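You operate a simulated robot arm through the tools that you are given. There is no shell and no other tool.

Carry out the task below with a simulated two-armed robot. There is one attempt and no reset: what you move stays moved.

## Task
Dry the wet panel on the blower, then mark it with the chalk.
Fine: speed switch on LOW, blower off again, chalk block back, no smudge. Set down upright: chalk block.

It is judged by the outcome, as a careful person would: the job done as asked, and still so three seconds after it is handed in. It fails if anything else is knocked over, pushed out of place, dropped, spilled or broken.

## Robot
Two 7-joint arms with four-finger grippers on one trunk that stands fixed in place. Base frame: the origin is at the foot of the trunk, x ahead of it, y to its left, z up. Lengths are in mm, angles in rad, forces in N, time in s.
The left shoulder is at [40, 181, 1229], the right one opposite. With the tool pointing down near the work surface each hand reaches from about 220 to 820 mm from the base axis, measured 20 degrees to its own side. Payload 3.67 kg a hand.
Tool frame (each hand has its own): the origin (TCP) lies between the finger pads and is the grasp point; the fingertips stand 28 mm ahead of it; z points along the fingers, y is the line along which they close. The gripper opens to 112 mm. The gripper's body begins 73 mm behind the TCP.
Orientation is that of the tool frame in the base frame, as a unit quaternion [x, y, z, w]. With the fingers straight down and closing along the base's y, the tool's x points along the base's -x, its y along +y and its z along -z.

## Interface
- The arms move only by the tool play_rows. It takes "left_series", "right_series" or both (then of equal length, played together; a hand with none holds still); each is a list of rows, each a list of 7 numbers: the opening, from 0 (shut) to 1 (fully open), then the shift along the base's x, y, z in mm, then the turn, a rotation vector about the base's x, y, z in rad. In form: [[gripper, tx, ty, tz, wx, wy, wz], ...]. A call has 1 to 20 rows; each row is the pose to reach, as a shift and turn from the pose commanded when the call began. A row lasts 0.2 s, in which the tool goes at most 50 mm and 0.15 rad; a call with a longer step from one row to the next is refused whole, and so is a gripper value outside its range. A pose out of reach is approached as far as the arm can. The call stops where the force on the tool passes 40 N (or 10 N more than at its start, if that is more) or the arm is blocked; 0.2 s more then pass. The fingers move at their own pace and stop on an object; they squeeze with about 25 N. The grip force told is the motor's: it shows also when the fingers shut on nothing. Time passes only in rows, and 0.2 s behind the last, so rows that repeat a pose let the fingers close. The reply holds the time, the measured pose of the TCP, the force on the tool along the base axes, the opening and the grip force, in the units named above and with some noise, with the torque about the TCP (base axes, N m) and any sound that the robot's microphone picked up.
- Cameras (640 x 400 px; columns grow to the right, rows downward): "scene" is now at [99.3, -32.4, 1450.7]; the picture's right is [-0.40, -0.92, 0.00], its down [-0.57, 0.25, -0.78] and it looks along [0.71, -0.31, -0.63] (base axes); focal length 348 px, centre (320, 200). "left" rides on the left gripper at [60, 18, -104] in its tool frame; the picture's right is [-0.29, 0.96, 0.00], its down [-0.80, -0.24, -0.55] and it looks along [-0.53, -0.16, 0.83] (tool axes); focal length 234 px, centre (320, 200). "right" rides on the right gripper at [60, -18, -104] in its tool frame; the picture's right is [0.29, 0.96, 0.00], its down [-0.80, 0.24, -0.55] and it looks along [-0.53, 0.16, 0.83] (tool axes); focal length 234 px, centre (320, 200).
- snapshot(camera): a new picture of that camera. The clock stands still meanwhile.
- raise_lower(by): slides the trunk up (or, below 0, down) by that many mm; the arms and the scene camera ride with it, the base frame stays. It gives what a move gives, with no picture.
- pan_tilt(pan, tilt): turns the head with the scene camera to pan (to the left, within 1.501 rad either way) and tilt (down, from -0.506 to 1.204), counted from straight ahead of the robot. It gives what a move gives.
- locate(camera, pixels): for up to 12 pixels [column, row] of the newest picture of that camera ("zoom" is the newest enlarged one), the place [x, y, z] in the base frame of the surface seen there, good to about 3 mm. The clock stands still meanwhile.
- zoom(camera, box): a new picture of the part [left, top, right, bottom] of that camera's present view, enlarged. The clock stands still meanwhile.
- close_job(): hands the job in; it is judged then, once.

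Open the grippers and draw the arms clear of the work before you hand the job in, unless the task says otherwise.

The tools are called by a JSON object that holds its "api" and its "payload". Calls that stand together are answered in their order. play_rows: Moves the arms, as the interface text tells. Its arguments: {"type":"object","properties":{"left_series":{"type":"array"},"right_series":{"type":"array"}},"required":[]} The other tools are called the same way: raise_lower (by) slides the trunk up or down; pan_tilt (pan, tilt) turns the head that bears the scene camera; snapshot (camera) takes a picture; locate (camera, pixels) gives the place of the surface under pixels of a picture; zoom (camera, box) takes an enlarged picture of a part of a camera's view; close_job () hands the job in.

At the start:

```text
t: 0.0
left_ee_pos: [426.4, -43.5, 1205.7]
left_orientation: [0.0, 1.0, 0.001, 0.0]
left_contact_force: [0.0, 0.8, 0.1]
left_wrist_torque: [0.03, 0.01, -0.01]
left_finger_gap: 111.9
left_grasp_force: 0.1
right_ee_pos: [365.1, -542.1, 1149.5]
right_orientation: [0.0, 1.0, 0.0, 0.001]
right_contact_force: [-0.3, 0.1, -0.6]
right_wrist_torque: [0.03, 0.02, -0.03]
right_finger_gap: 111.8
right_grasp_force: 0.1
trunk travel left (down, up): [-350.0, 164.0]
head pan, tilt: [-0.41, 0.677]
```

scene: 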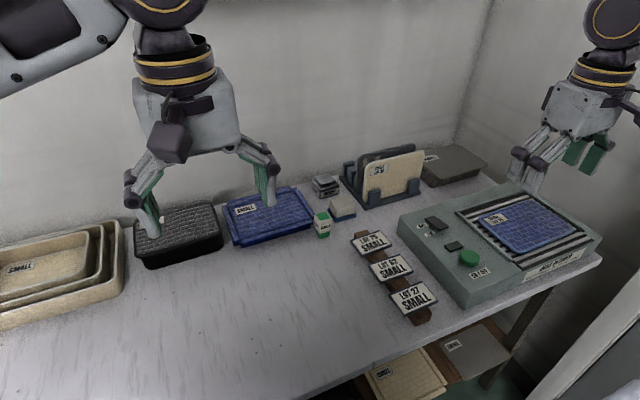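
right: 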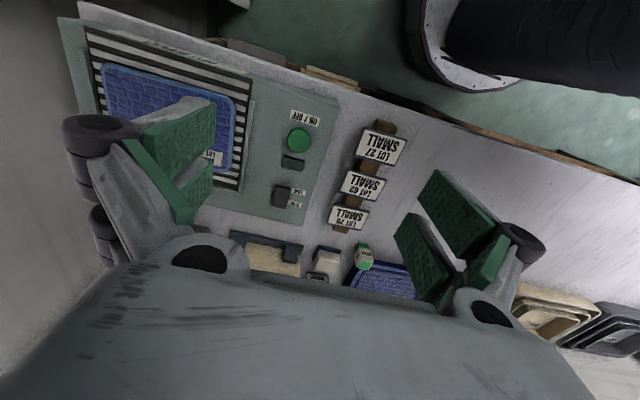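
left: 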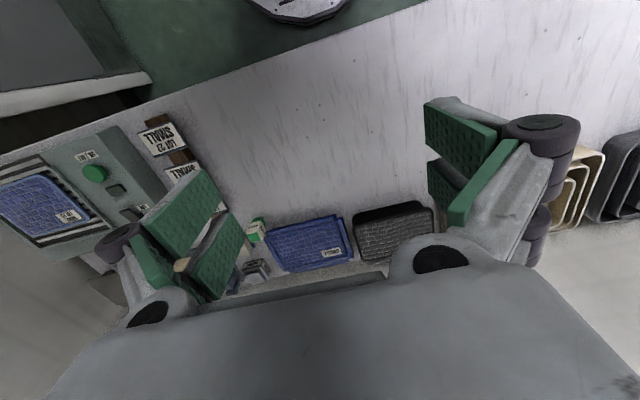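

The first picture shows a blower at about (500,240) with a blue panel on its grille, a switch at (437,225) and a green button at (468,258). I zoom in on the blower and on the middle of the table to see the details.

{"api": "zoom", "payload": {"camera": "scene", "box": [390, 170, 610, 310]}}

{"api": "zoom", "payload": {"camera": "scene", "box": [290, 130, 500, 260]}}

{"api": "zoom", "payload": {"camera": "scene", "box": [110, 160, 350, 310]}}

{"api": "zoom", "payload": {"camera": "scene", "box": [330, 300, 540, 400]}}

```text
2.86 times, centred on (500, 240) of scene
```

zoom: 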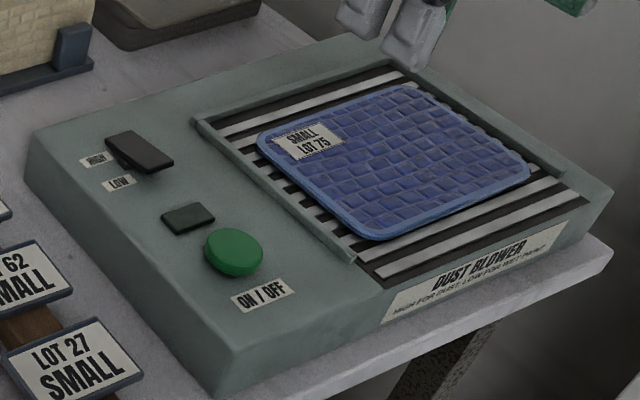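

```text
3.05 times, centred on (395, 195) of scene
```

zoom: 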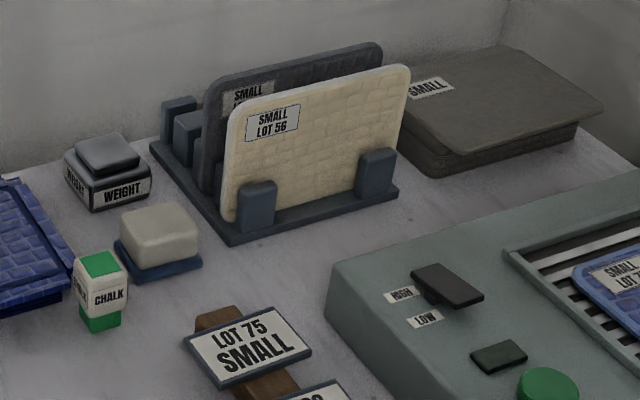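

```text
2.67 times, centred on (230, 235) of scene
```

zoom: 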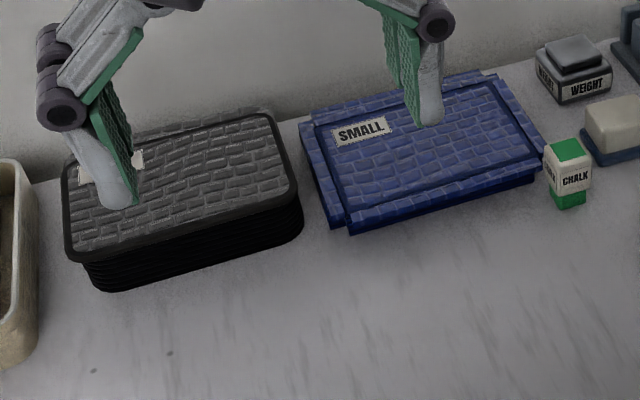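

```text
3.05 times, centred on (435, 350) of scene
```

zoom: 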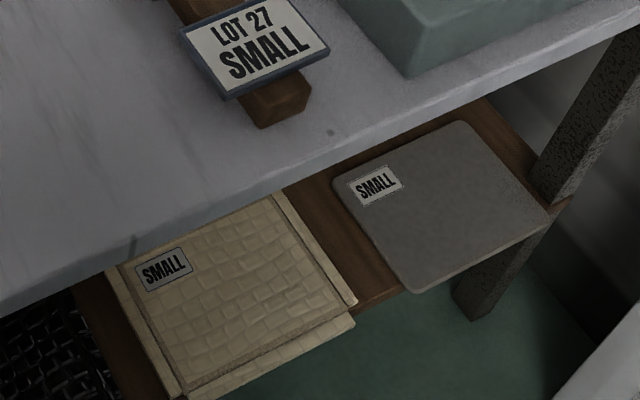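

The panel on the grille reads "SMALL LOT 75" and the blower says "HIGH for dust, LOW for wet paint". I zoom in closer on the switch, the label, the chalk and the rack.

{"api": "zoom", "payload": {"camera": "scene", "box": [410, 205, 500, 285]}}

{"api": "zoom", "payload": {"camera": "scene", "box": [510, 235, 600, 290]}}

{"api": "zoom", "payload": {"camera": "scene", "box": [300, 165, 370, 245]}}

{"api": "zoom", "payload": {"camera": "scene", "box": [335, 140, 435, 215]}}

{"api": "zoom", "payload": {"camera": "scene", "box": [470, 190, 590, 265]}}

{"api": "zoom", "payload": {"camera": "scene", "box": [340, 220, 450, 330]}}

```text
5.00 times, centred on (455, 245) of scene
```

zoom: 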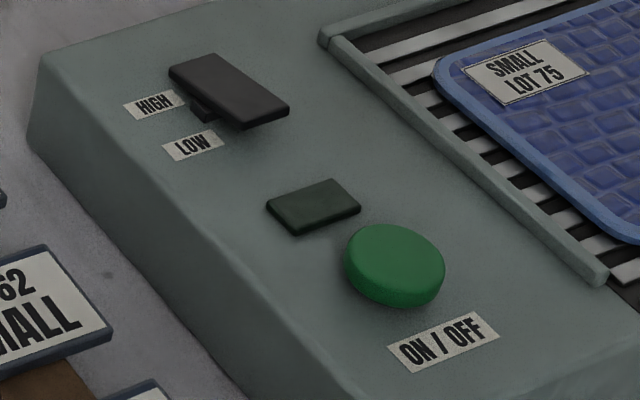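

```text
7.11 times, centred on (555, 262) of scene
```

zoom: 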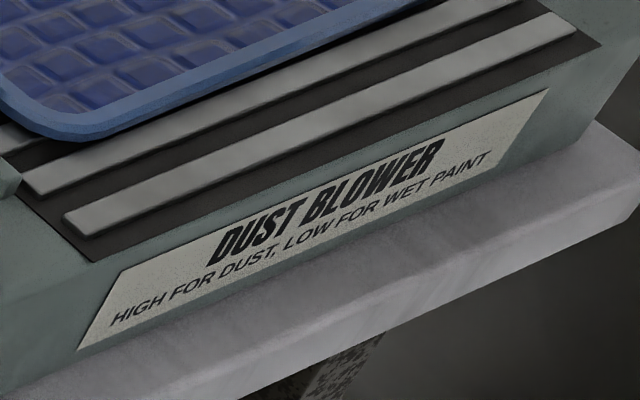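

```text
5.00 times, centred on (335, 205) of scene
```

zoom: 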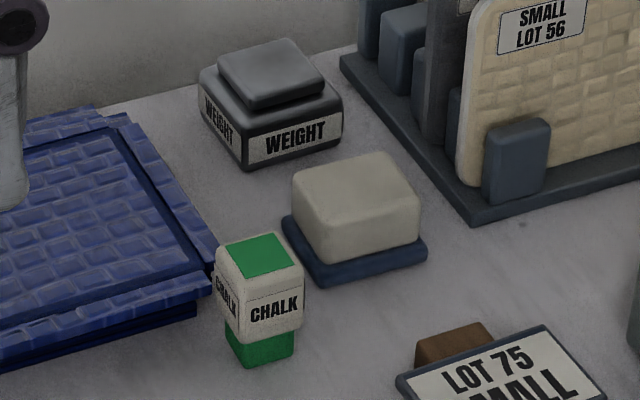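

```text
5.33 times, centred on (385, 178) of scene
```

zoom: 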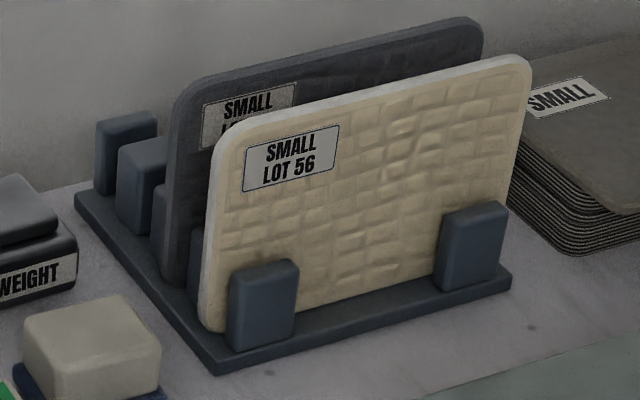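

```text
5.33 times, centred on (530, 228) of scene
```

zoom: 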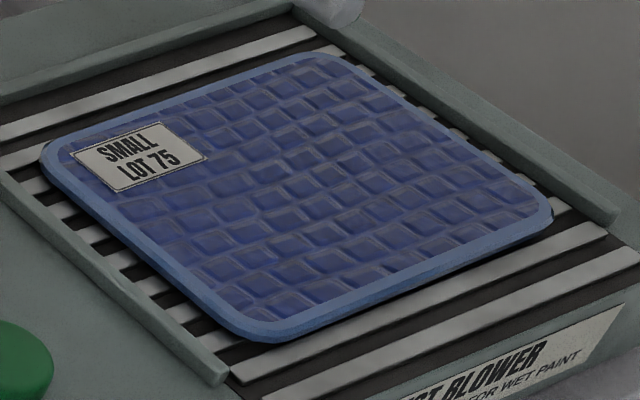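

```text
3.64 times, centred on (395, 275) of scene
```

zoom: 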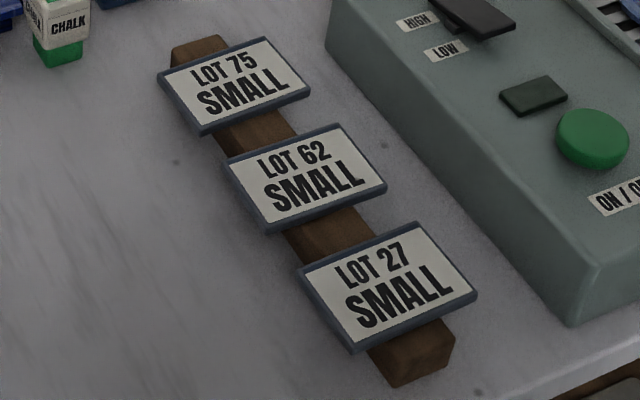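

The switch paddle sits at (440,222) beside the HIGH and LOW labels, the button is at (468,258), and the chalk block is at (322,224). I locate the blower parts from a fresh scene picture.

{"api": "snapshot", "payload": {"camera": "scene"}}

{"api": "zoom", "payload": {"camera": "scene", "box": [410, 205, 500, 285]}}

{"api": "locate", "payload": {"camera": "zoom", "pixels": [[155, 103], [192, 145], [212, 60], [178, 72], [285, 105], [243, 127], [200, 112], [230, 90], [395, 258], [313, 205], [440, 340], [250, 180]]}}

{"api": "locate", "payload": {"camera": "scene", "pixels": [[400, 215], [463, 303], [505, 183], [598, 255], [482, 215], [535, 195], [576, 232], [517, 252], [500, 217], [535, 225], [527, 270], [460, 208]]}}

```text
taken
```

scene: 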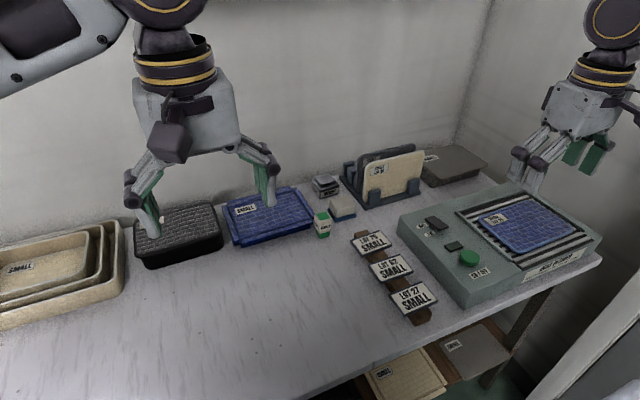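

```text
5.00 times, centred on (455, 245) of scene
```

zoom: 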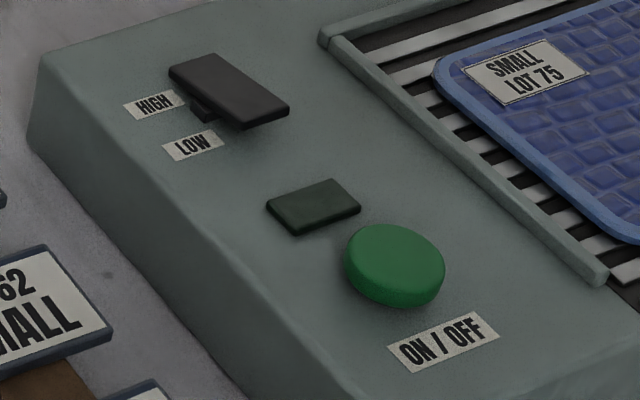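

```text
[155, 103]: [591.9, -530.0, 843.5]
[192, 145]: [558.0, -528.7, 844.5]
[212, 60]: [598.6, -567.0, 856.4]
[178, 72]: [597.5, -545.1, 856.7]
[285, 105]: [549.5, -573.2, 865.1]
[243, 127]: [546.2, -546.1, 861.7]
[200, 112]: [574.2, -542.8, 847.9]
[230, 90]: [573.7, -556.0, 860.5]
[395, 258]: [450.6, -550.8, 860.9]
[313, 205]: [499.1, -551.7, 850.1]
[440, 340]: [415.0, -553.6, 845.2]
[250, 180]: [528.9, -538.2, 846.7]
```

```text
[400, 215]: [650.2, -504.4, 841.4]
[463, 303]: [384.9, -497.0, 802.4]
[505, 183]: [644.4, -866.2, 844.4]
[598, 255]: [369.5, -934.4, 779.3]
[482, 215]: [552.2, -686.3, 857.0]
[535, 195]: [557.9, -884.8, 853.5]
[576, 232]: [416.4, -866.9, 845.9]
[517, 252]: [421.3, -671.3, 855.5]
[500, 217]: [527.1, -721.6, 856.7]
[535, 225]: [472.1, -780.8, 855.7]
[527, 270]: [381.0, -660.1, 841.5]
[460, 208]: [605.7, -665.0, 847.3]
```

The rocker's HIGH end (x≈598) sits at z 856 and its LOW end (x≈548) is raised to z 864, so it is now on HIGH. Next I locate the chalk block, its neighbours and the panel's label.

{"api": "zoom", "payload": {"camera": "scene", "box": [300, 165, 370, 245]}}

{"api": "locate", "payload": {"camera": "zoom", "pixels": [[260, 256], [230, 250], [276, 236], [300, 264], [240, 278], [275, 305], [230, 300], [265, 350], [255, 370], [205, 285], [360, 210], [310, 265]]}}

{"api": "locate", "payload": {"camera": "scene", "pixels": [[322, 245], [340, 250], [308, 240], [350, 232], [372, 240], [420, 318], [332, 217], [300, 235], [330, 300], [450, 180], [390, 190], [365, 330]]}}

{"api": "zoom", "payload": {"camera": "scene", "box": [470, 190, 590, 265]}}

{"api": "locate", "payload": {"camera": "zoom", "pixels": [[75, 155], [165, 125], [205, 157], [115, 190], [45, 150], [330, 55], [550, 215], [260, 335], [230, 240], [300, 270], [400, 200], [215, 375]]}}

```text
5.00 times, centred on (335, 205) of scene
```

zoom: 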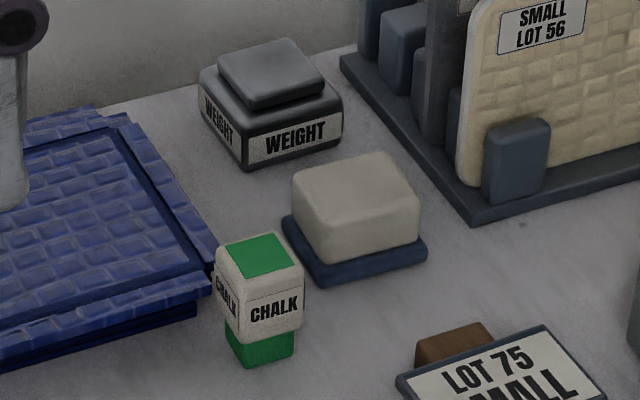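

```text
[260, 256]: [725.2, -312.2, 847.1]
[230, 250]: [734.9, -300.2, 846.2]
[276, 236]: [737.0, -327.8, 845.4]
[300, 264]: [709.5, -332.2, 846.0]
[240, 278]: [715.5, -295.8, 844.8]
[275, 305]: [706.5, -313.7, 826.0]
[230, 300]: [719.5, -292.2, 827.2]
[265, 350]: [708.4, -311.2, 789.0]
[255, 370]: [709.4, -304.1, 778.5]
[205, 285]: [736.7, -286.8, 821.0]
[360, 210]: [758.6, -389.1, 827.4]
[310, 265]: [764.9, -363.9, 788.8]
```

```text
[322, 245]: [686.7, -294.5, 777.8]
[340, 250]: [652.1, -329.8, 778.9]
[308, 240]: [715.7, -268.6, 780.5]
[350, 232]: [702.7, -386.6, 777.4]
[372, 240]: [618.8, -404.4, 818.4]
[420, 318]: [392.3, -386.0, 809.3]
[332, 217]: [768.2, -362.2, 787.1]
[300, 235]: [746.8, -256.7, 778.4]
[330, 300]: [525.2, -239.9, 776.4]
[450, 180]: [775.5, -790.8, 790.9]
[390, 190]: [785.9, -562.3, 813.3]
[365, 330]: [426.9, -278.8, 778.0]
```

```text
5.33 times, centred on (530, 228) of scene
```

zoom: 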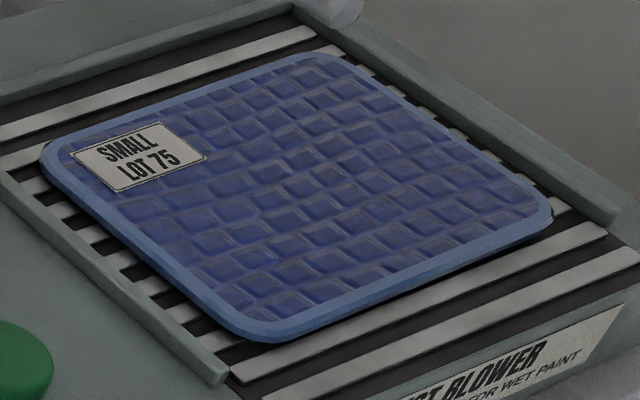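

```text
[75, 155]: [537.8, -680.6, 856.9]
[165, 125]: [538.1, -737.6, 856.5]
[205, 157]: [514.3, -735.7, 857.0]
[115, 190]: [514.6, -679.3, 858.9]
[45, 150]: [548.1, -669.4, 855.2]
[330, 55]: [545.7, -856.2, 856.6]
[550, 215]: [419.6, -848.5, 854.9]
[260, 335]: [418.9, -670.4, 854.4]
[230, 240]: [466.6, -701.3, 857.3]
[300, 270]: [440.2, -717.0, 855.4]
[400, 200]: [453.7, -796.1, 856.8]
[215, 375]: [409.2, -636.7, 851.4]
```

The chalk stands near (724,-313) with its top at z 846, on the table at z 778. The corner of the blue tile stack is close to its left side, so I measure that gap and the surroundings.

{"api": "zoom", "payload": {"camera": "scene", "box": [215, 170, 365, 260]}}

{"api": "locate", "payload": {"camera": "zoom", "pixels": [[412, 185], [405, 160], [350, 100], [380, 215], [405, 205], [300, 250], [95, 310], [400, 230], [470, 235], [440, 195], [500, 175], [480, 60]]}}

{"api": "snapshot", "payload": {"camera": "right"}}

{"api": "snapshot", "payload": {"camera": "left"}}

```text
4.27 times, centred on (290, 215) of scene
```

zoom: 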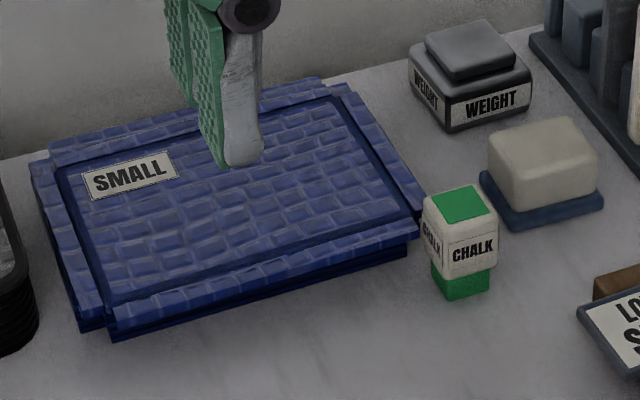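

```text
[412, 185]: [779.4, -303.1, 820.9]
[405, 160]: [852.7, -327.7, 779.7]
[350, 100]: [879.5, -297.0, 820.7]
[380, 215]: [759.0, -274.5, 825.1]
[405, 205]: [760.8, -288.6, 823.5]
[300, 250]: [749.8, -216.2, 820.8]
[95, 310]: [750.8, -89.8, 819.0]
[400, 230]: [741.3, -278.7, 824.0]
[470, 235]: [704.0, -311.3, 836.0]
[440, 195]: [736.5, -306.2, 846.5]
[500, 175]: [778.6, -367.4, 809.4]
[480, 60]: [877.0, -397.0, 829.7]
```

```text
taken
```

right: 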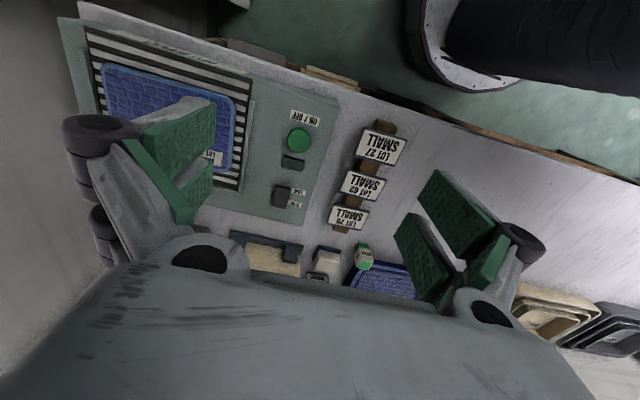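

```text
taken
```

left: 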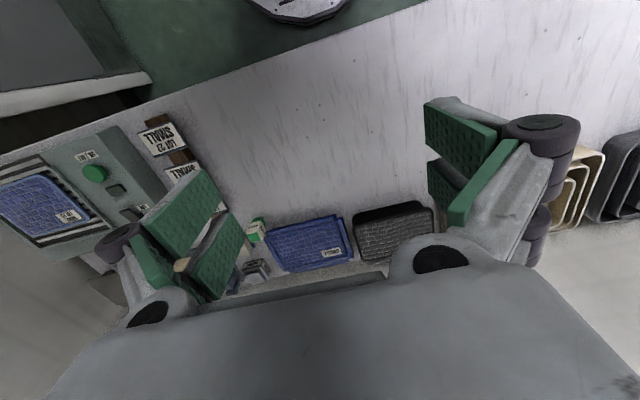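

The stack's near edge is at x≈741 and its right end at y≈-285 to -303. So I will grip the chalk closing along y, a bit toward the robot. First I close the right gripper and bring it above the rocker's raised LOW end (552,-559).

{"api": "play_rows", "payload": {"right_series": [[0, 32, -3, -34, 0, 0, 0], [0, 64, -6, -68, 0, 0, 0], [0, 96, -9, -102, 0, 0, 0], [0, 128, -12, -136, 0, 0, 0], [0, 160, -15, -170, 0, 0, 0], [0, 187, -17, -200, 0, 0, 0], [0, 187, -17, -220, 0, 0, 0], [0, 187, -17, -220, 0, 0, 0]]}}

{"api": "snapshot", "payload": {"camera": "right"}}

{"api": "snapshot", "payload": {"camera": "scene"}}

```text
t: 1.8
left_ee_pos: [427.4, -44.7, 1204.5]
left_orientation: [-0.002, 1.0, 0.0, 0.001]
left_contact_force: [-0.2, 0.6, 0.5]
left_wrist_torque: [0.01, -0.01, -0.02]
left_finger_gap: 111.9
left_grasp_force: 0.0
right_ee_pos: [552.5, -558.8, 930.1]
right_orientation: [0.001, 1.0, -0.001, -0.001]
right_contact_force: [0.4, -0.7, 1.1]
right_wrist_torque: [-0.02, -0.04, 0.02]
right_finger_gap: 0.1
right_grasp_force: 25.1
trunk travel left (down, up): [-350.0, 164.0]
head pan, tilt: [-0.41, 0.677]
```

```text
taken
```

right: 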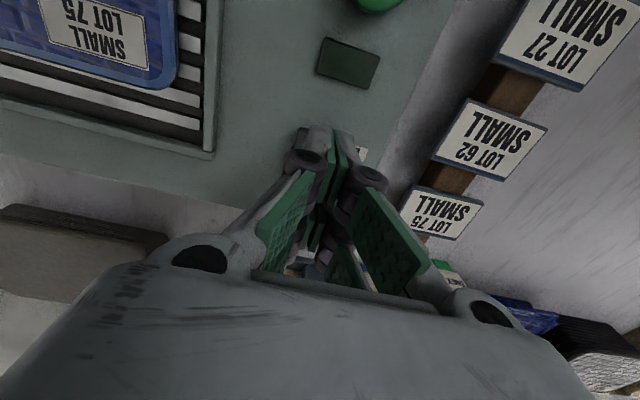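

```text
taken
```

scene: 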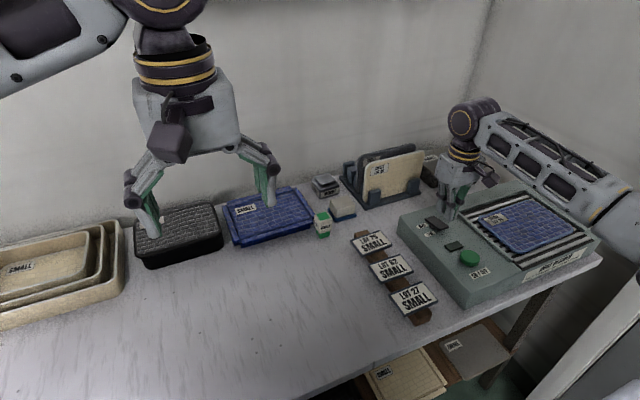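

The closed fingertips hang over the rocker at about (447,215) in the scene. I zoom in to check that they are lined up with the LOW end.

{"api": "zoom", "payload": {"camera": "scene", "box": [410, 165, 510, 265]}}

{"api": "locate", "payload": {"camera": "zoom", "pixels": [[180, 190], [145, 195], [140, 180], [195, 230], [215, 215], [240, 205], [200, 180], [170, 215]]}}

```text
4.00 times, centred on (460, 215) of scene
```

zoom: 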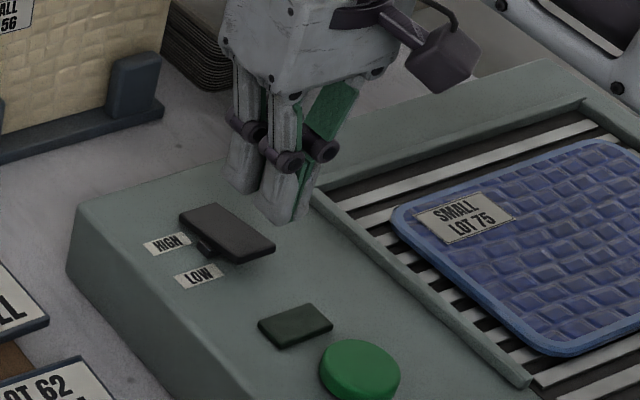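

```text
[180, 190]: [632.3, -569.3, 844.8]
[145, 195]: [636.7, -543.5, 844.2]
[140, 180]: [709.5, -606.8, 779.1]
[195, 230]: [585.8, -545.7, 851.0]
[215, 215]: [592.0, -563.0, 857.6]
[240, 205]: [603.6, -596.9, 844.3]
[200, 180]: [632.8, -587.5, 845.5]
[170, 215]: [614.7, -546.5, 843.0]
```

The tip centre lies over the LOW end of the rocker at zoom (255,250). I shift 3 mm forward and descend in small steps, pressing the raised end down.

{"api": "play_rows", "payload": {"right_series": [[0, 3, 0, -15, 0, 0, 0], [0, 3, 0, -28, 0, 0, 0], [0, 3, 0, -34, 0, 0, 0], [0, 3, 0, -38, 0, 0, 0], [0, 3, 0, -41, 0, 0, 0], [0, 3, 0, -44, 0, 0, 0]]}}

{"api": "zoom", "payload": {"camera": "scene", "box": [410, 165, 510, 265]}}

```text
t: 3.2
left_ee_pos: [426.3, -42.7, 1204.6]
left_orientation: [-0.001, 1.0, -0.001, -0.001]
left_contact_force: [0.5, 1.0, -0.1]
left_wrist_torque: [-0.01, 0.0, 0.02]
left_finger_gap: 112.0
left_grasp_force: 0.0
right_ee_pos: [556.5, -558.7, 886.7]
right_orientation: [0.001, 1.0, -0.001, 0.001]
right_contact_force: [1.3, 0.1, 2.6]
right_wrist_torque: [0.01, -0.02, 0.03]
right_finger_gap: 6.2
right_grasp_force: 35.7
trunk travel left (down, up): [-350.0, 164.0]
head pan, tilt: [-0.41, 0.677]
```

```text
4.00 times, centred on (460, 215) of scene
```

zoom: 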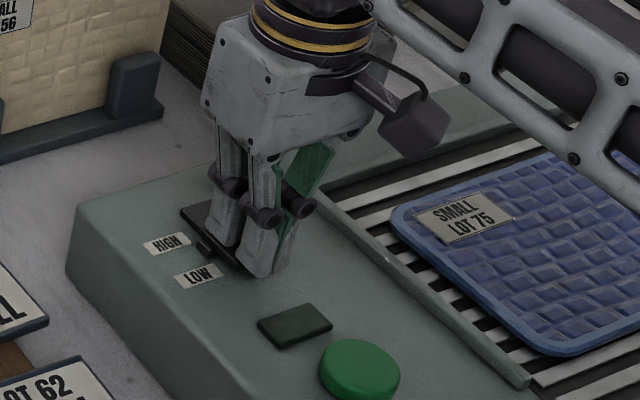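

The force is only 2.6 N and the gap reads 6 mm, so the press may not be complete. I press a few millimetres further and watch the force.

{"api": "play_rows", "payload": {"right_series": [[0, 0, 0, -2, 0, 0, 0], [0, 0, 0, -4, 0, 0, 0], [0, 0, 0, -5, 0, 0, 0]]}}

{"api": "zoom", "payload": {"camera": "scene", "box": [425, 200, 475, 250]}}

```text
t: 4.0
left_ee_pos: [424.5, -41.4, 1205.4]
left_orientation: [-0.001, 1.0, -0.002, 0.001]
left_contact_force: [-0.2, 0.6, -0.1]
left_wrist_torque: [-0.03, 0.02, 0.01]
left_finger_gap: 112.0
left_grasp_force: 0.0
right_ee_pos: [555.7, -558.7, 886.1]
right_orientation: [0.001, 1.0, -0.001, 0.004]
right_contact_force: [-0.3, -3.8, 31.4]
right_wrist_torque: [-0.09, -0.57, 0.01]
right_finger_gap: 5.9
right_grasp_force: 35.7
trunk travel left (down, up): [-350.0, 164.0]
head pan, tilt: [-0.41, 0.677]
```

```text
8.00 times, centred on (450, 225) of scene
```

zoom: 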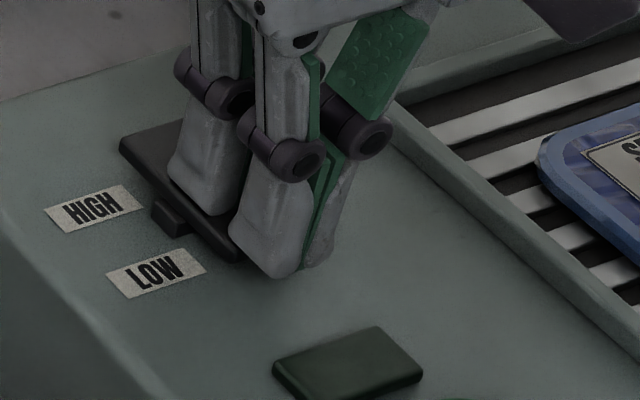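

The force rose to 31 N at z 886, so the rocker is at its stop. I lift straight up and check its tilt.

{"api": "play_rows", "payload": {"right_series": [[0, 0, 0, 10, 0, 0, 0], [0, 0, 0, 40, 0, 0, 0], [0, 40, 0, 80, 0, 0, 0], [0, 80, 0, 110, 0, 0, 0], [0, 80, 0, 110, 0, 0, 0]]}}

{"api": "zoom", "payload": {"camera": "scene", "box": [410, 205, 500, 285]}}

{"api": "locate", "payload": {"camera": "zoom", "pixels": [[212, 60], [178, 72], [285, 105], [243, 127], [230, 90], [200, 80], [260, 105], [395, 258]]}}

```text
refused: row 3 steps farther than a row can; nothing moved
```

```text
5.00 times, centred on (455, 245) of scene
```

zoom: 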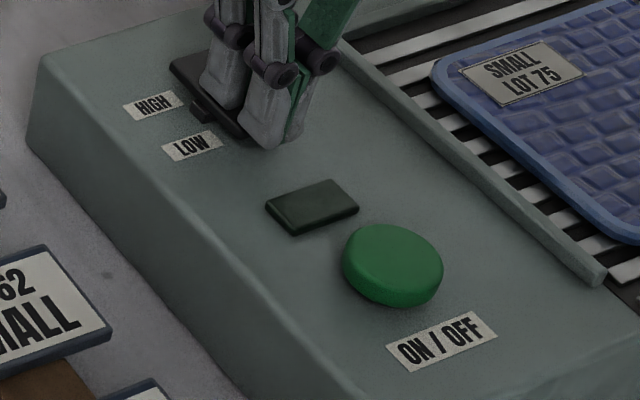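

```text
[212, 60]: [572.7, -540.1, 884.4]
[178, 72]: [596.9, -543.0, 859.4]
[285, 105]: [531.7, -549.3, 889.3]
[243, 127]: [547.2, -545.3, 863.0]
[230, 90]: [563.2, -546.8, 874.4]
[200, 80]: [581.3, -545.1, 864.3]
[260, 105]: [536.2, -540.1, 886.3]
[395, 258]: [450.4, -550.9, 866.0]
```

That call was refused because one step was too long. I repeat the lift with shorter steps.

{"api": "play_rows", "payload": {"right_series": [[0, 0, 0, 10, 0, 0, 0], [0, 0, 0, 40, 0, 0, 0], [0, 20, 0, 75, 0, 0, 0], [0, 50, 0, 100, 0, 0, 0], [0, 80, 0, 110, 0, 0, 0], [0, 80, 0, 110, 0, 0, 0]]}}

{"api": "zoom", "payload": {"camera": "scene", "box": [410, 205, 500, 285]}}

{"api": "locate", "payload": {"camera": "zoom", "pixels": [[212, 60], [178, 72], [285, 105], [243, 127], [230, 90], [200, 80], [260, 105], [395, 258]]}}

```text
t: 5.4
left_ee_pos: [425.8, -43.5, 1204.2]
left_orientation: [0.0, 1.0, -0.001, 0.0]
left_contact_force: [-0.1, -0.2, 0.0]
left_wrist_torque: [0.01, -0.04, 0.01]
left_finger_gap: 112.2
left_grasp_force: 0.1
right_ee_pos: [634.7, -561.2, 991.2]
right_orientation: [0.001, 1.0, 0.0, 0.001]
right_contact_force: [-0.2, 0.4, -0.4]
right_wrist_torque: [0.03, 0.04, -0.02]
right_finger_gap: 0.0
right_grasp_force: 35.8
trunk travel left (down, up): [-350.0, 164.0]
head pan, tilt: [-0.41, 0.677]
```

```text
5.00 times, centred on (455, 245) of scene
```

zoom: 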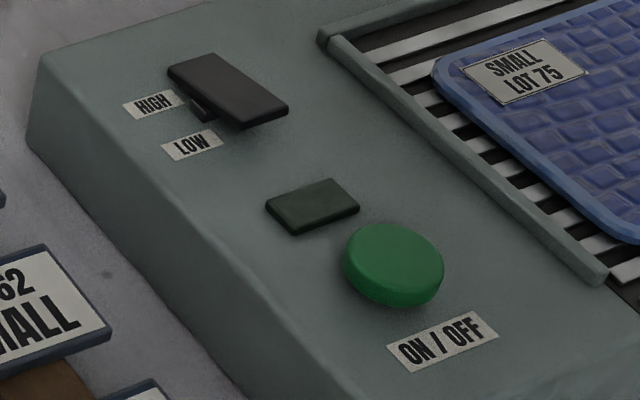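

```text
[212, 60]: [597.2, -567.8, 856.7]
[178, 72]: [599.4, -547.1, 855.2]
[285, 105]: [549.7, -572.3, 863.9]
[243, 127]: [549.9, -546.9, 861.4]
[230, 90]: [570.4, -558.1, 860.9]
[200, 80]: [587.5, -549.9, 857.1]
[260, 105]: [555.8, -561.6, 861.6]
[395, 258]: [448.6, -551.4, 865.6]
```

The rocker is unchanged: its LOW end is still raised at z≈863, so that press did not tip it over. I look closely at the closed fingertips to see which part touched.

{"api": "snapshot", "payload": {"camera": "scene"}}

{"api": "zoom", "payload": {"camera": "scene", "box": [400, 120, 490, 200]}}

{"api": "snapshot", "payload": {"camera": "right"}}

```text
taken
```

scene: 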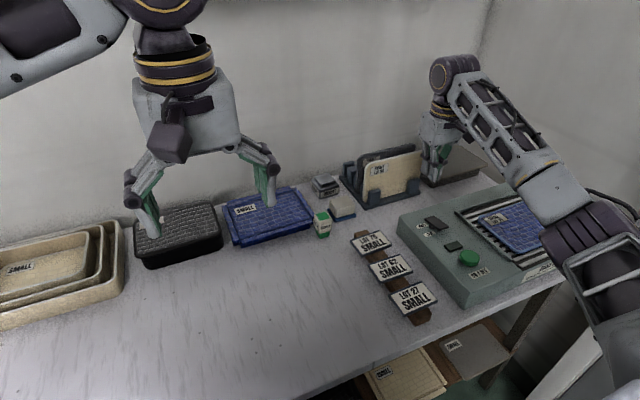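

```text
5.00 times, centred on (445, 160) of scene
```

zoom: 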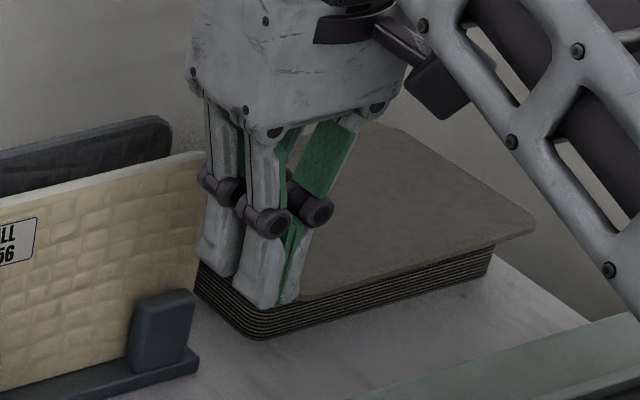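

```text
taken
```

right: 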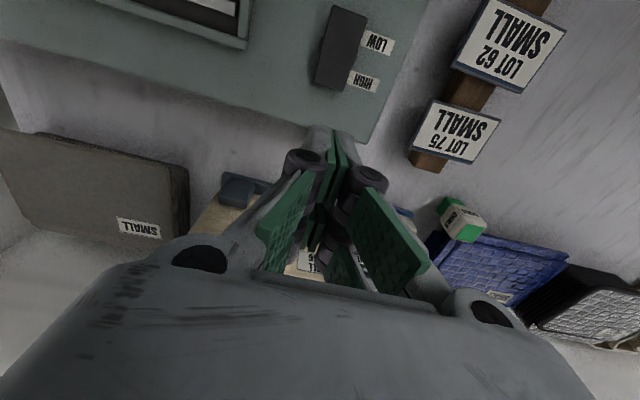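

In the pressed picture the rocker moved only partway, because the fingertip's inner edge was close to the pivot. I press again nearer the end, at x≈545, for better leverage.

{"api": "play_rows", "payload": {"right_series": [[0, -40, 0, -10, 0, 0, 0], [0, -80, 0, -30, 0, 0, 0], [0, -90, 0, -70, 0, 0, 0], [0, -90, 0, -92, 0, 0, 0], [0, -90, 0, -98, 0, 0, 0], [0, -90, 0, -102, 0, 0, 0], [0, -90, 0, -106, 0, 0, 0], [0, -90, 0, -108, 0, 0, 0]]}}

{"api": "zoom", "payload": {"camera": "scene", "box": [425, 200, 475, 250]}}

```text
t: 7.2
left_ee_pos: [425.9, -41.3, 1202.9]
left_orientation: [-0.001, 1.0, -0.001, 0.001]
left_contact_force: [-0.5, -0.7, -0.4]
left_wrist_torque: [0.02, -0.02, -0.01]
left_finger_gap: 112.0
left_grasp_force: 0.1
right_ee_pos: [545.7, -560.0, 884.3]
right_orientation: [0.001, 1.0, -0.001, 0.003]
right_contact_force: [0.7, -1.6, 15.1]
right_wrist_torque: [-0.05, -0.44, -0.01]
right_finger_gap: 6.1
right_grasp_force: 36.1
trunk travel left (down, up): [-350.0, 164.0]
head pan, tilt: [-0.41, 0.677]
```

```text
8.00 times, centred on (450, 225) of scene
```

zoom: 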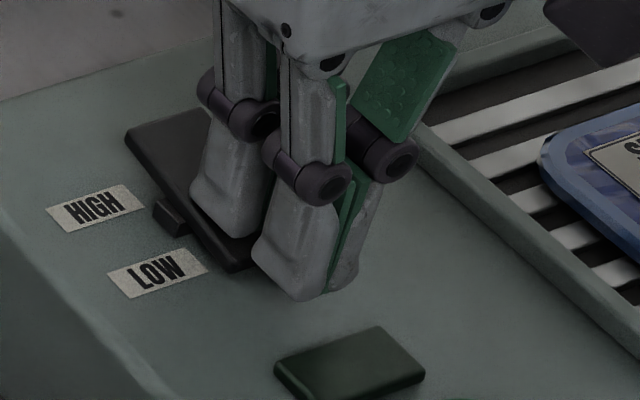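

The tip is now at z≈856 with 15 N on it and the paddle looks more level. I push a little further until the force is near the limit.

{"api": "play_rows", "payload": {"right_series": [[0, 0, 0, -2, 0, 0, 0], [0, 0, 0, -4, 0, 0, 0], [0, 0, 0, -5, 0, 0, 0], [0, 0, 0, -5, 0, 0, 0]]}}

{"api": "zoom", "payload": {"camera": "scene", "box": [425, 200, 475, 250]}}

```text
t: 8.0
left_ee_pos: [424.3, -41.7, 1206.0]
left_orientation: [0.0, 1.0, -0.001, 0.001]
left_contact_force: [0.5, -0.5, 0.5]
left_wrist_torque: [0.02, -0.02, 0.0]
left_finger_gap: 111.9
left_grasp_force: 0.1
right_ee_pos: [547.0, -559.6, 885.4]
right_orientation: [0.0, 1.0, -0.002, 0.006]
right_contact_force: [-10.5, 5.0, 17.4]
right_wrist_torque: [0.16, -0.15, 0.19]
right_finger_gap: 6.0
right_grasp_force: 36.1
trunk travel left (down, up): [-350.0, 164.0]
head pan, tilt: [-0.41, 0.677]
stopped in row 3 (right hand): the force on the tool passed its limit at 42 N (the readings are from after the stop); the commanded pose is now the measured one
```

```text
8.00 times, centred on (450, 225) of scene
```

zoom: 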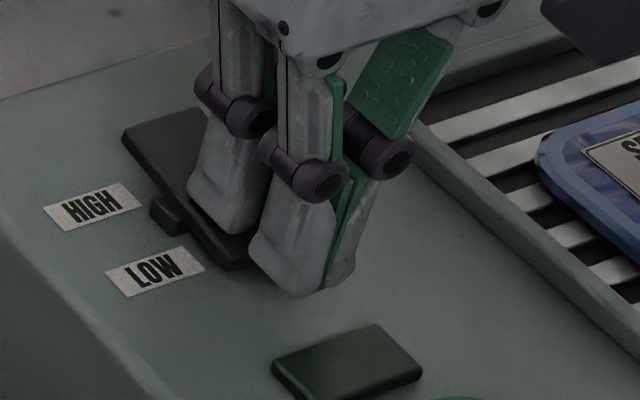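

The force limit stopped the press at tip height 857. Before going on I locate the finger parts and the paddle corners to see exactly what is touching.

{"api": "locate", "payload": {"camera": "zoom", "pixels": [[225, 215], [285, 280], [345, 270], [345, 230], [225, 120], [295, 180], [390, 150], [130, 140], [180, 115], [230, 262], [170, 200], [270, 255]]}}

{"api": "snapshot", "payload": {"camera": "right"}}

```text
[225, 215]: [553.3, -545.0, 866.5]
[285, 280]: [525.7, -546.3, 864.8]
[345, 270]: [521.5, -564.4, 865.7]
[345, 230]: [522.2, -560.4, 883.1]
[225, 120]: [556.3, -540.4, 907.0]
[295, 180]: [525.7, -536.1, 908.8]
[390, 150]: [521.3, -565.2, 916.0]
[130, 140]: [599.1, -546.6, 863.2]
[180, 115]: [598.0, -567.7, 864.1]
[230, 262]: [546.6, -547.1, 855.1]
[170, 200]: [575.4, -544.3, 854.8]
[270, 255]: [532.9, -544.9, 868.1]
```

```text
taken
```

right: 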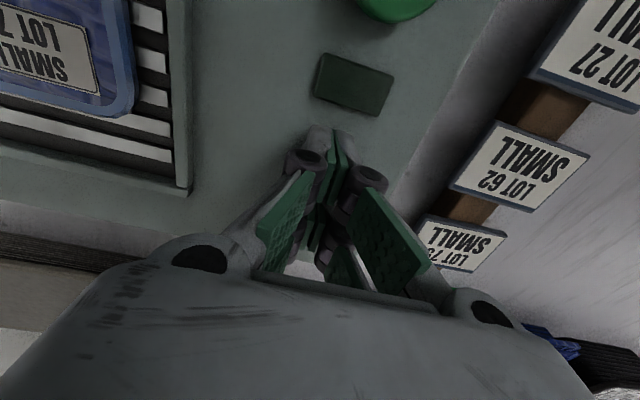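

The paddle's HIGH end now reads z≈864 and its LOW end z≈855, so it has tipped over to LOW. I lift straight up and check that it stays.

{"api": "play_rows", "payload": {"right_series": [[0, 0, 0, 8, 0, 0, 0], [0, 0, 0, 30, 0, 0, 0], [0, 0, 0, 65, 0, 0, 0], [0, 20, 0, 95, 0, 0, 0], [0, 60, 0, 105, 0, 0, 0], [0, 60, 0, 105, 0, 0, 0]]}}

{"api": "zoom", "payload": {"camera": "scene", "box": [410, 205, 500, 285]}}

{"api": "locate", "payload": {"camera": "zoom", "pixels": [[212, 58], [178, 72], [280, 108], [240, 127], [230, 90], [200, 80], [260, 105], [395, 258]]}}

```text
t: 9.3
left_ee_pos: [426.2, -43.7, 1205.2]
left_orientation: [-0.001, 1.0, 0.0, 0.0]
left_contact_force: [-0.2, -0.1, 0.4]
left_wrist_torque: [-0.04, 0.0, -0.02]
left_finger_gap: 112.3
left_grasp_force: 0.1
right_ee_pos: [606.6, -561.9, 984.4]
right_orientation: [0.002, 1.0, -0.001, 0.004]
right_contact_force: [-1.0, -0.9, 0.5]
right_wrist_torque: [0.02, -0.01, -0.02]
right_finger_gap: 0.0
right_grasp_force: 35.9
trunk travel left (down, up): [-350.0, 164.0]
head pan, tilt: [-0.41, 0.677]
```

```text
5.00 times, centred on (455, 245) of scene
```

zoom: 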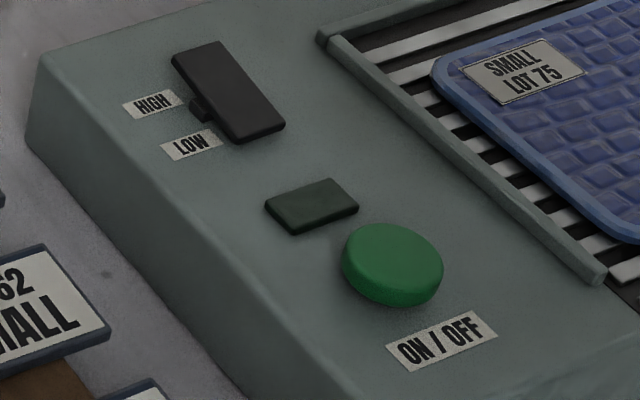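

```text
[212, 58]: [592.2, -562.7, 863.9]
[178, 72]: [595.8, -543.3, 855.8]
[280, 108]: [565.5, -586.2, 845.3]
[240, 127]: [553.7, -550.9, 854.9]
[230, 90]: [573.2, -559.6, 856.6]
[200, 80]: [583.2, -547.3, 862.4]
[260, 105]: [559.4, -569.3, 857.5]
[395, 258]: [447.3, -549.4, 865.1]
```

The rocker now stays tipped to LOW, with its HIGH end raised at zoom (212,58). Next I bring the closed fingers above the green ON/OFF button at (449,-551).

{"api": "play_rows", "payload": {"right_series": [[0, -40, 3, -5, 0, 0, 0], [0, -80, 6, -20, 0, 0, 0], [0, -120, 9, -35, 0, 0, 0], [0, -157, 11, -54, 0, 0, 0], [0, -157, 11, -70, 0, 0, 0], [0, -157, 11, -70, 0, 0, 0]]}}

{"api": "zoom", "payload": {"camera": "scene", "box": [430, 205, 510, 285]}}

{"api": "snapshot", "payload": {"camera": "right"}}

```text
t: 10.8
left_ee_pos: [426.2, -43.4, 1204.4]
left_orientation: [-0.001, 1.0, -0.001, 0.0]
left_contact_force: [-0.7, 0.9, 0.3]
left_wrist_torque: [0.01, -0.01, 0.01]
left_finger_gap: 112.1
left_grasp_force: 0.0
right_ee_pos: [451.4, -549.6, 916.6]
right_orientation: [0.001, 1.0, -0.003, 0.005]
right_contact_force: [0.0, -0.3, -0.5]
right_wrist_torque: [0.02, 0.01, 0.01]
right_finger_gap: 0.0
right_grasp_force: 35.8
trunk travel left (down, up): [-350.0, 164.0]
head pan, tilt: [-0.41, 0.677]
```

```text
5.00 times, centred on (470, 245) of scene
```

zoom: 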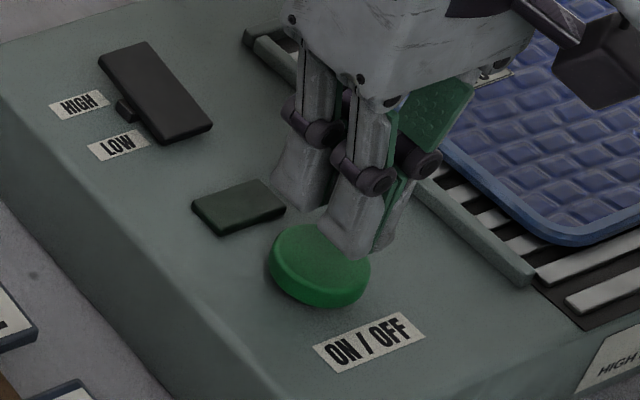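

```text
taken
```

right: 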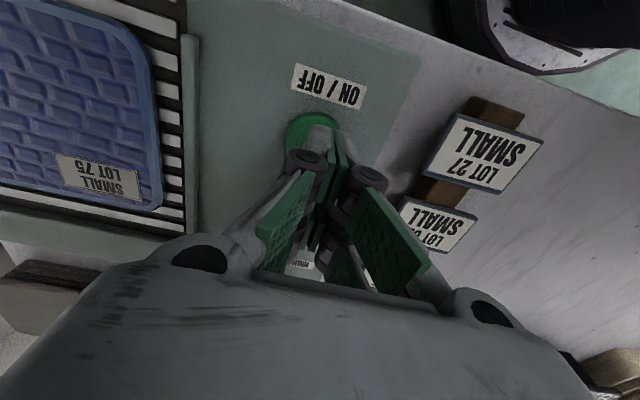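

The fingertips hang just above the button at zoom (320,260). I move 5 mm forward, press down gradually, then lift and look at the lamp.

{"api": "play_rows", "payload": {"right_series": [[0, 5, 0, -12, 0, 0, 0], [0, 5, 0, -20, 0, 0, 0], [0, 5, 0, -24, 0, 0, 0], [0, 5, 0, -27, 0, 0, 0], [0, 5, 0, -30, 0, 0, 0]]}}

{"api": "zoom", "payload": {"camera": "scene", "box": [430, 205, 510, 285]}}

```text
t: 11.9
left_ee_pos: [425.7, -43.2, 1205.2]
left_orientation: [-0.001, 1.0, -0.001, 0.0]
left_contact_force: [1.2, -0.2, -0.1]
left_wrist_torque: [-0.01, -0.03, -0.01]
left_finger_gap: 112.1
left_grasp_force: 0.1
right_ee_pos: [456.2, -549.3, 887.4]
right_orientation: [0.001, 1.0, -0.002, 0.005]
right_contact_force: [-0.2, -0.4, 2.7]
right_wrist_torque: [-0.02, -0.01, 0.04]
right_finger_gap: 0.1
right_grasp_force: 35.9
trunk travel left (down, up): [-350.0, 164.0]
head pan, tilt: [-0.41, 0.677]
heard: click
```

```text
5.00 times, centred on (470, 245) of scene
```

zoom: 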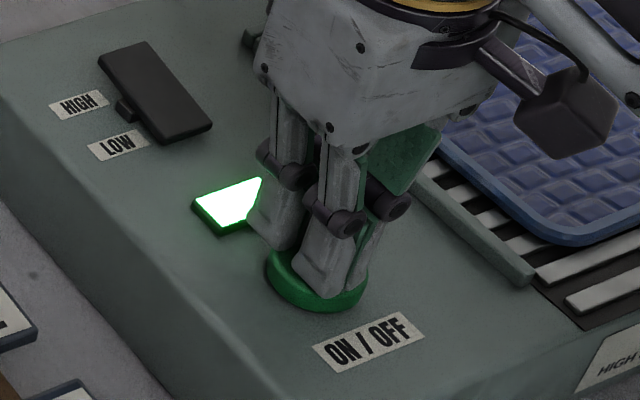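

I heard a click and the lamp at zoom (230,205) is lit, so the blower is on. I lift off the button and watch the panel.

{"api": "play_rows", "payload": {"right_series": [[0, 0, 0, 15, 0, 0, 0], [0, 0, 0, 50, 0, 0, 0], [0, 0, 0, 70, 0, 0, 0], [0, 0, 0, 70, 0, 0, 0], [0, 0, 0, 70, 0, 0, 0]]}}

{"api": "snapshot", "payload": {"camera": "scene"}}

{"api": "zoom", "payload": {"camera": "scene", "box": [410, 180, 600, 300]}}

{"api": "snapshot", "payload": {"camera": "right"}}

```text
t: 13.2
left_ee_pos: [428.2, -43.1, 1205.7]
left_orientation: [-0.001, 1.0, -0.001, 0.0]
left_contact_force: [0.0, 0.2, 0.5]
left_wrist_torque: [-0.03, -0.02, -0.01]
left_finger_gap: 112.2
left_grasp_force: 0.0
right_ee_pos: [456.7, -546.6, 956.5]
right_orientation: [0.002, 1.0, -0.002, 0.004]
right_contact_force: [-0.7, -0.4, 0.0]
right_wrist_torque: [-0.02, 0.02, -0.04]
right_finger_gap: 0.0
right_grasp_force: 35.1
trunk travel left (down, up): [-350.0, 164.0]
head pan, tilt: [-0.41, 0.677]
```

```text
taken
```

scene: 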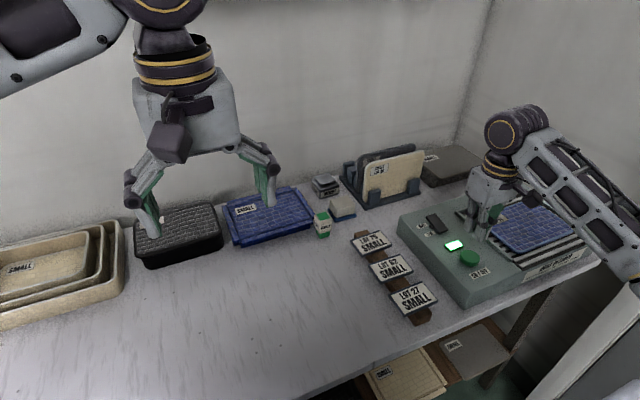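

```text
3.33 times, centred on (505, 240) of scene
```

zoom: 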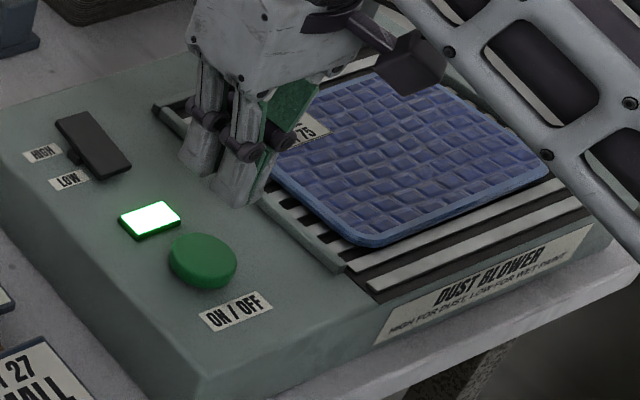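

```text
taken
```

right: 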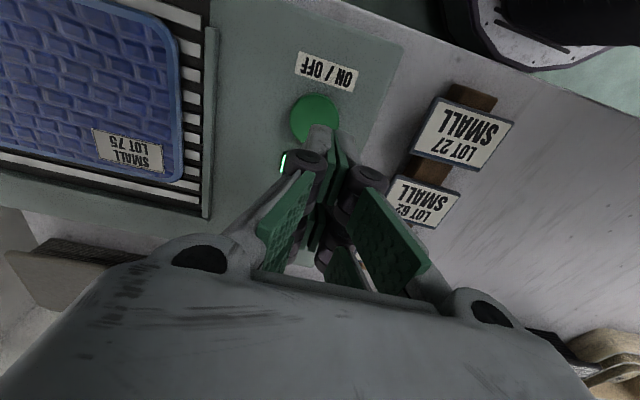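

The lamp stays lit, the rocker is on LOW and the panel lies still. I hold here for four seconds to let it dry and compare the panel's look.

{"api": "play_rows", "payload": {"right_series": [[0, 0, 30, 20, 0, 0, 0], [0, 0, 60, 40, 0, 0, 0], [0, 0, 90, 60, 0, 0, 0], [0, 0, 90, 60, 0, 0, 0], [0, 0, 90, 60, 0, 0, 0], [0, 0, 90, 60, 0, 0, 0], [0, 0, 90, 60, 0, 0, 0], [0, 0, 90, 60, 0, 0, 0], [0, 0, 90, 60, 0, 0, 0], [0, 0, 90, 60, 0, 0, 0], [0, 0, 90, 60, 0, 0, 0], [0, 0, 90, 60, 0, 0, 0], [0, 0, 90, 60, 0, 0, 0], [0, 0, 90, 60, 0, 0, 0], [0, 0, 90, 60, 0, 0, 0], [0, 0, 90, 60, 0, 0, 0], [0, 0, 90, 60, 0, 0, 0], [0, 0, 90, 60, 0, 0, 0], [0, 0, 90, 60, 0, 0, 0], [0, 0, 90, 60, 0, 0, 0]]}}

{"api": "zoom", "payload": {"camera": "scene", "box": [470, 190, 590, 265]}}

{"api": "snapshot", "payload": {"camera": "right"}}

```text
t: 17.4
left_ee_pos: [427.3, -43.4, 1205.2]
left_orientation: [-0.001, 1.0, 0.0, -0.001]
left_contact_force: [-0.5, 0.0, 0.6]
left_wrist_torque: [0.02, -0.01, 0.02]
left_finger_gap: 111.9
left_grasp_force: 0.1
right_ee_pos: [457.2, -458.7, 1018.8]
right_orientation: [0.002, 1.0, -0.001, 0.004]
right_contact_force: [0.3, -0.3, 0.0]
right_wrist_torque: [0.02, -0.01, -0.03]
right_finger_gap: 0.0
right_grasp_force: 35.5
trunk travel left (down, up): [-350.0, 164.0]
head pan, tilt: [-0.41, 0.677]
```

```text
5.33 times, centred on (530, 228) of scene
```

zoom: 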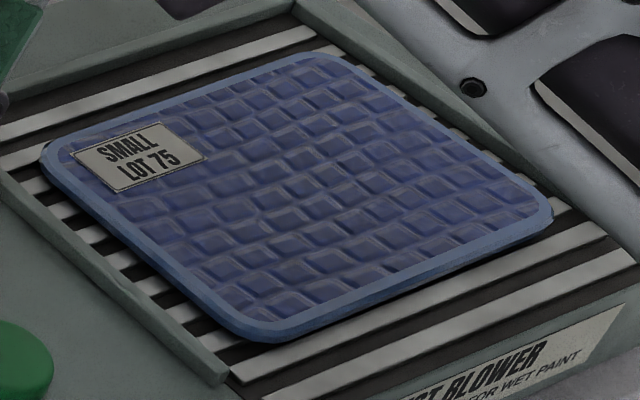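

```text
taken
```

right: 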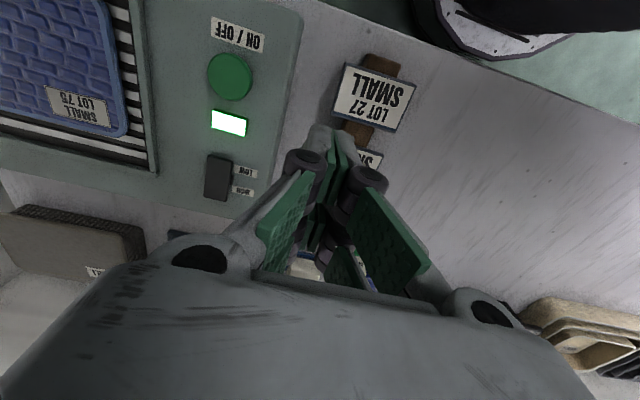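

The panel looks duller than the first glossy blue (zoom 300,220), but it may still be drying. I wait another four seconds and compare.

{"api": "play_rows", "payload": {"right_series": [[0, 0, 0, 0, 0, 0, 0], [0, 0, 0, 0, 0, 0, 0], [0, 0, 0, 0, 0, 0, 0], [0, 0, 0, 0, 0, 0, 0], [0, 0, 0, 0, 0, 0, 0], [0, 0, 0, 0, 0, 0, 0], [0, 0, 0, 0, 0, 0, 0], [0, 0, 0, 0, 0, 0, 0], [0, 0, 0, 0, 0, 0, 0], [0, 0, 0, 0, 0, 0, 0], [0, 0, 0, 0, 0, 0, 0], [0, 0, 0, 0, 0, 0, 0], [0, 0, 0, 0, 0, 0, 0], [0, 0, 0, 0, 0, 0, 0], [0, 0, 0, 0, 0, 0, 0], [0, 0, 0, 0, 0, 0, 0], [0, 0, 0, 0, 0, 0, 0], [0, 0, 0, 0, 0, 0, 0], [0, 0, 0, 0, 0, 0, 0], [0, 0, 0, 0, 0, 0, 0]]}}

{"api": "zoom", "payload": {"camera": "scene", "box": [470, 190, 590, 265]}}

{"api": "snapshot", "payload": {"camera": "scene"}}

```text
t: 21.6
left_ee_pos: [426.1, -43.8, 1205.6]
left_orientation: [-0.001, 1.0, 0.0, 0.0]
left_contact_force: [0.3, 0.9, 0.8]
left_wrist_torque: [0.01, 0.01, 0.02]
left_finger_gap: 112.3
left_grasp_force: 0.1
right_ee_pos: [456.1, -459.1, 1017.5]
right_orientation: [0.001, 1.0, -0.001, 0.003]
right_contact_force: [0.1, -0.4, 0.0]
right_wrist_torque: [0.01, -0.04, 0.05]
right_finger_gap: 0.0
right_grasp_force: 35.5
trunk travel left (down, up): [-350.0, 164.0]
head pan, tilt: [-0.41, 0.677]
```

```text
5.33 times, centred on (530, 228) of scene
```

zoom: 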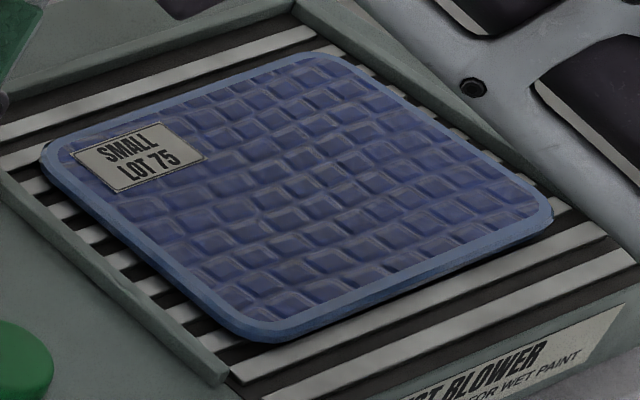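

```text
taken
```

scene: 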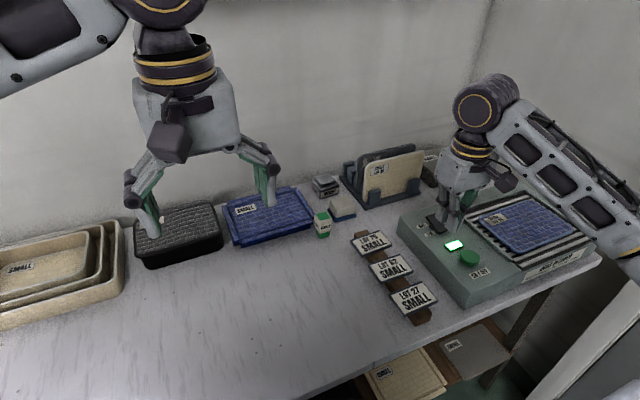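

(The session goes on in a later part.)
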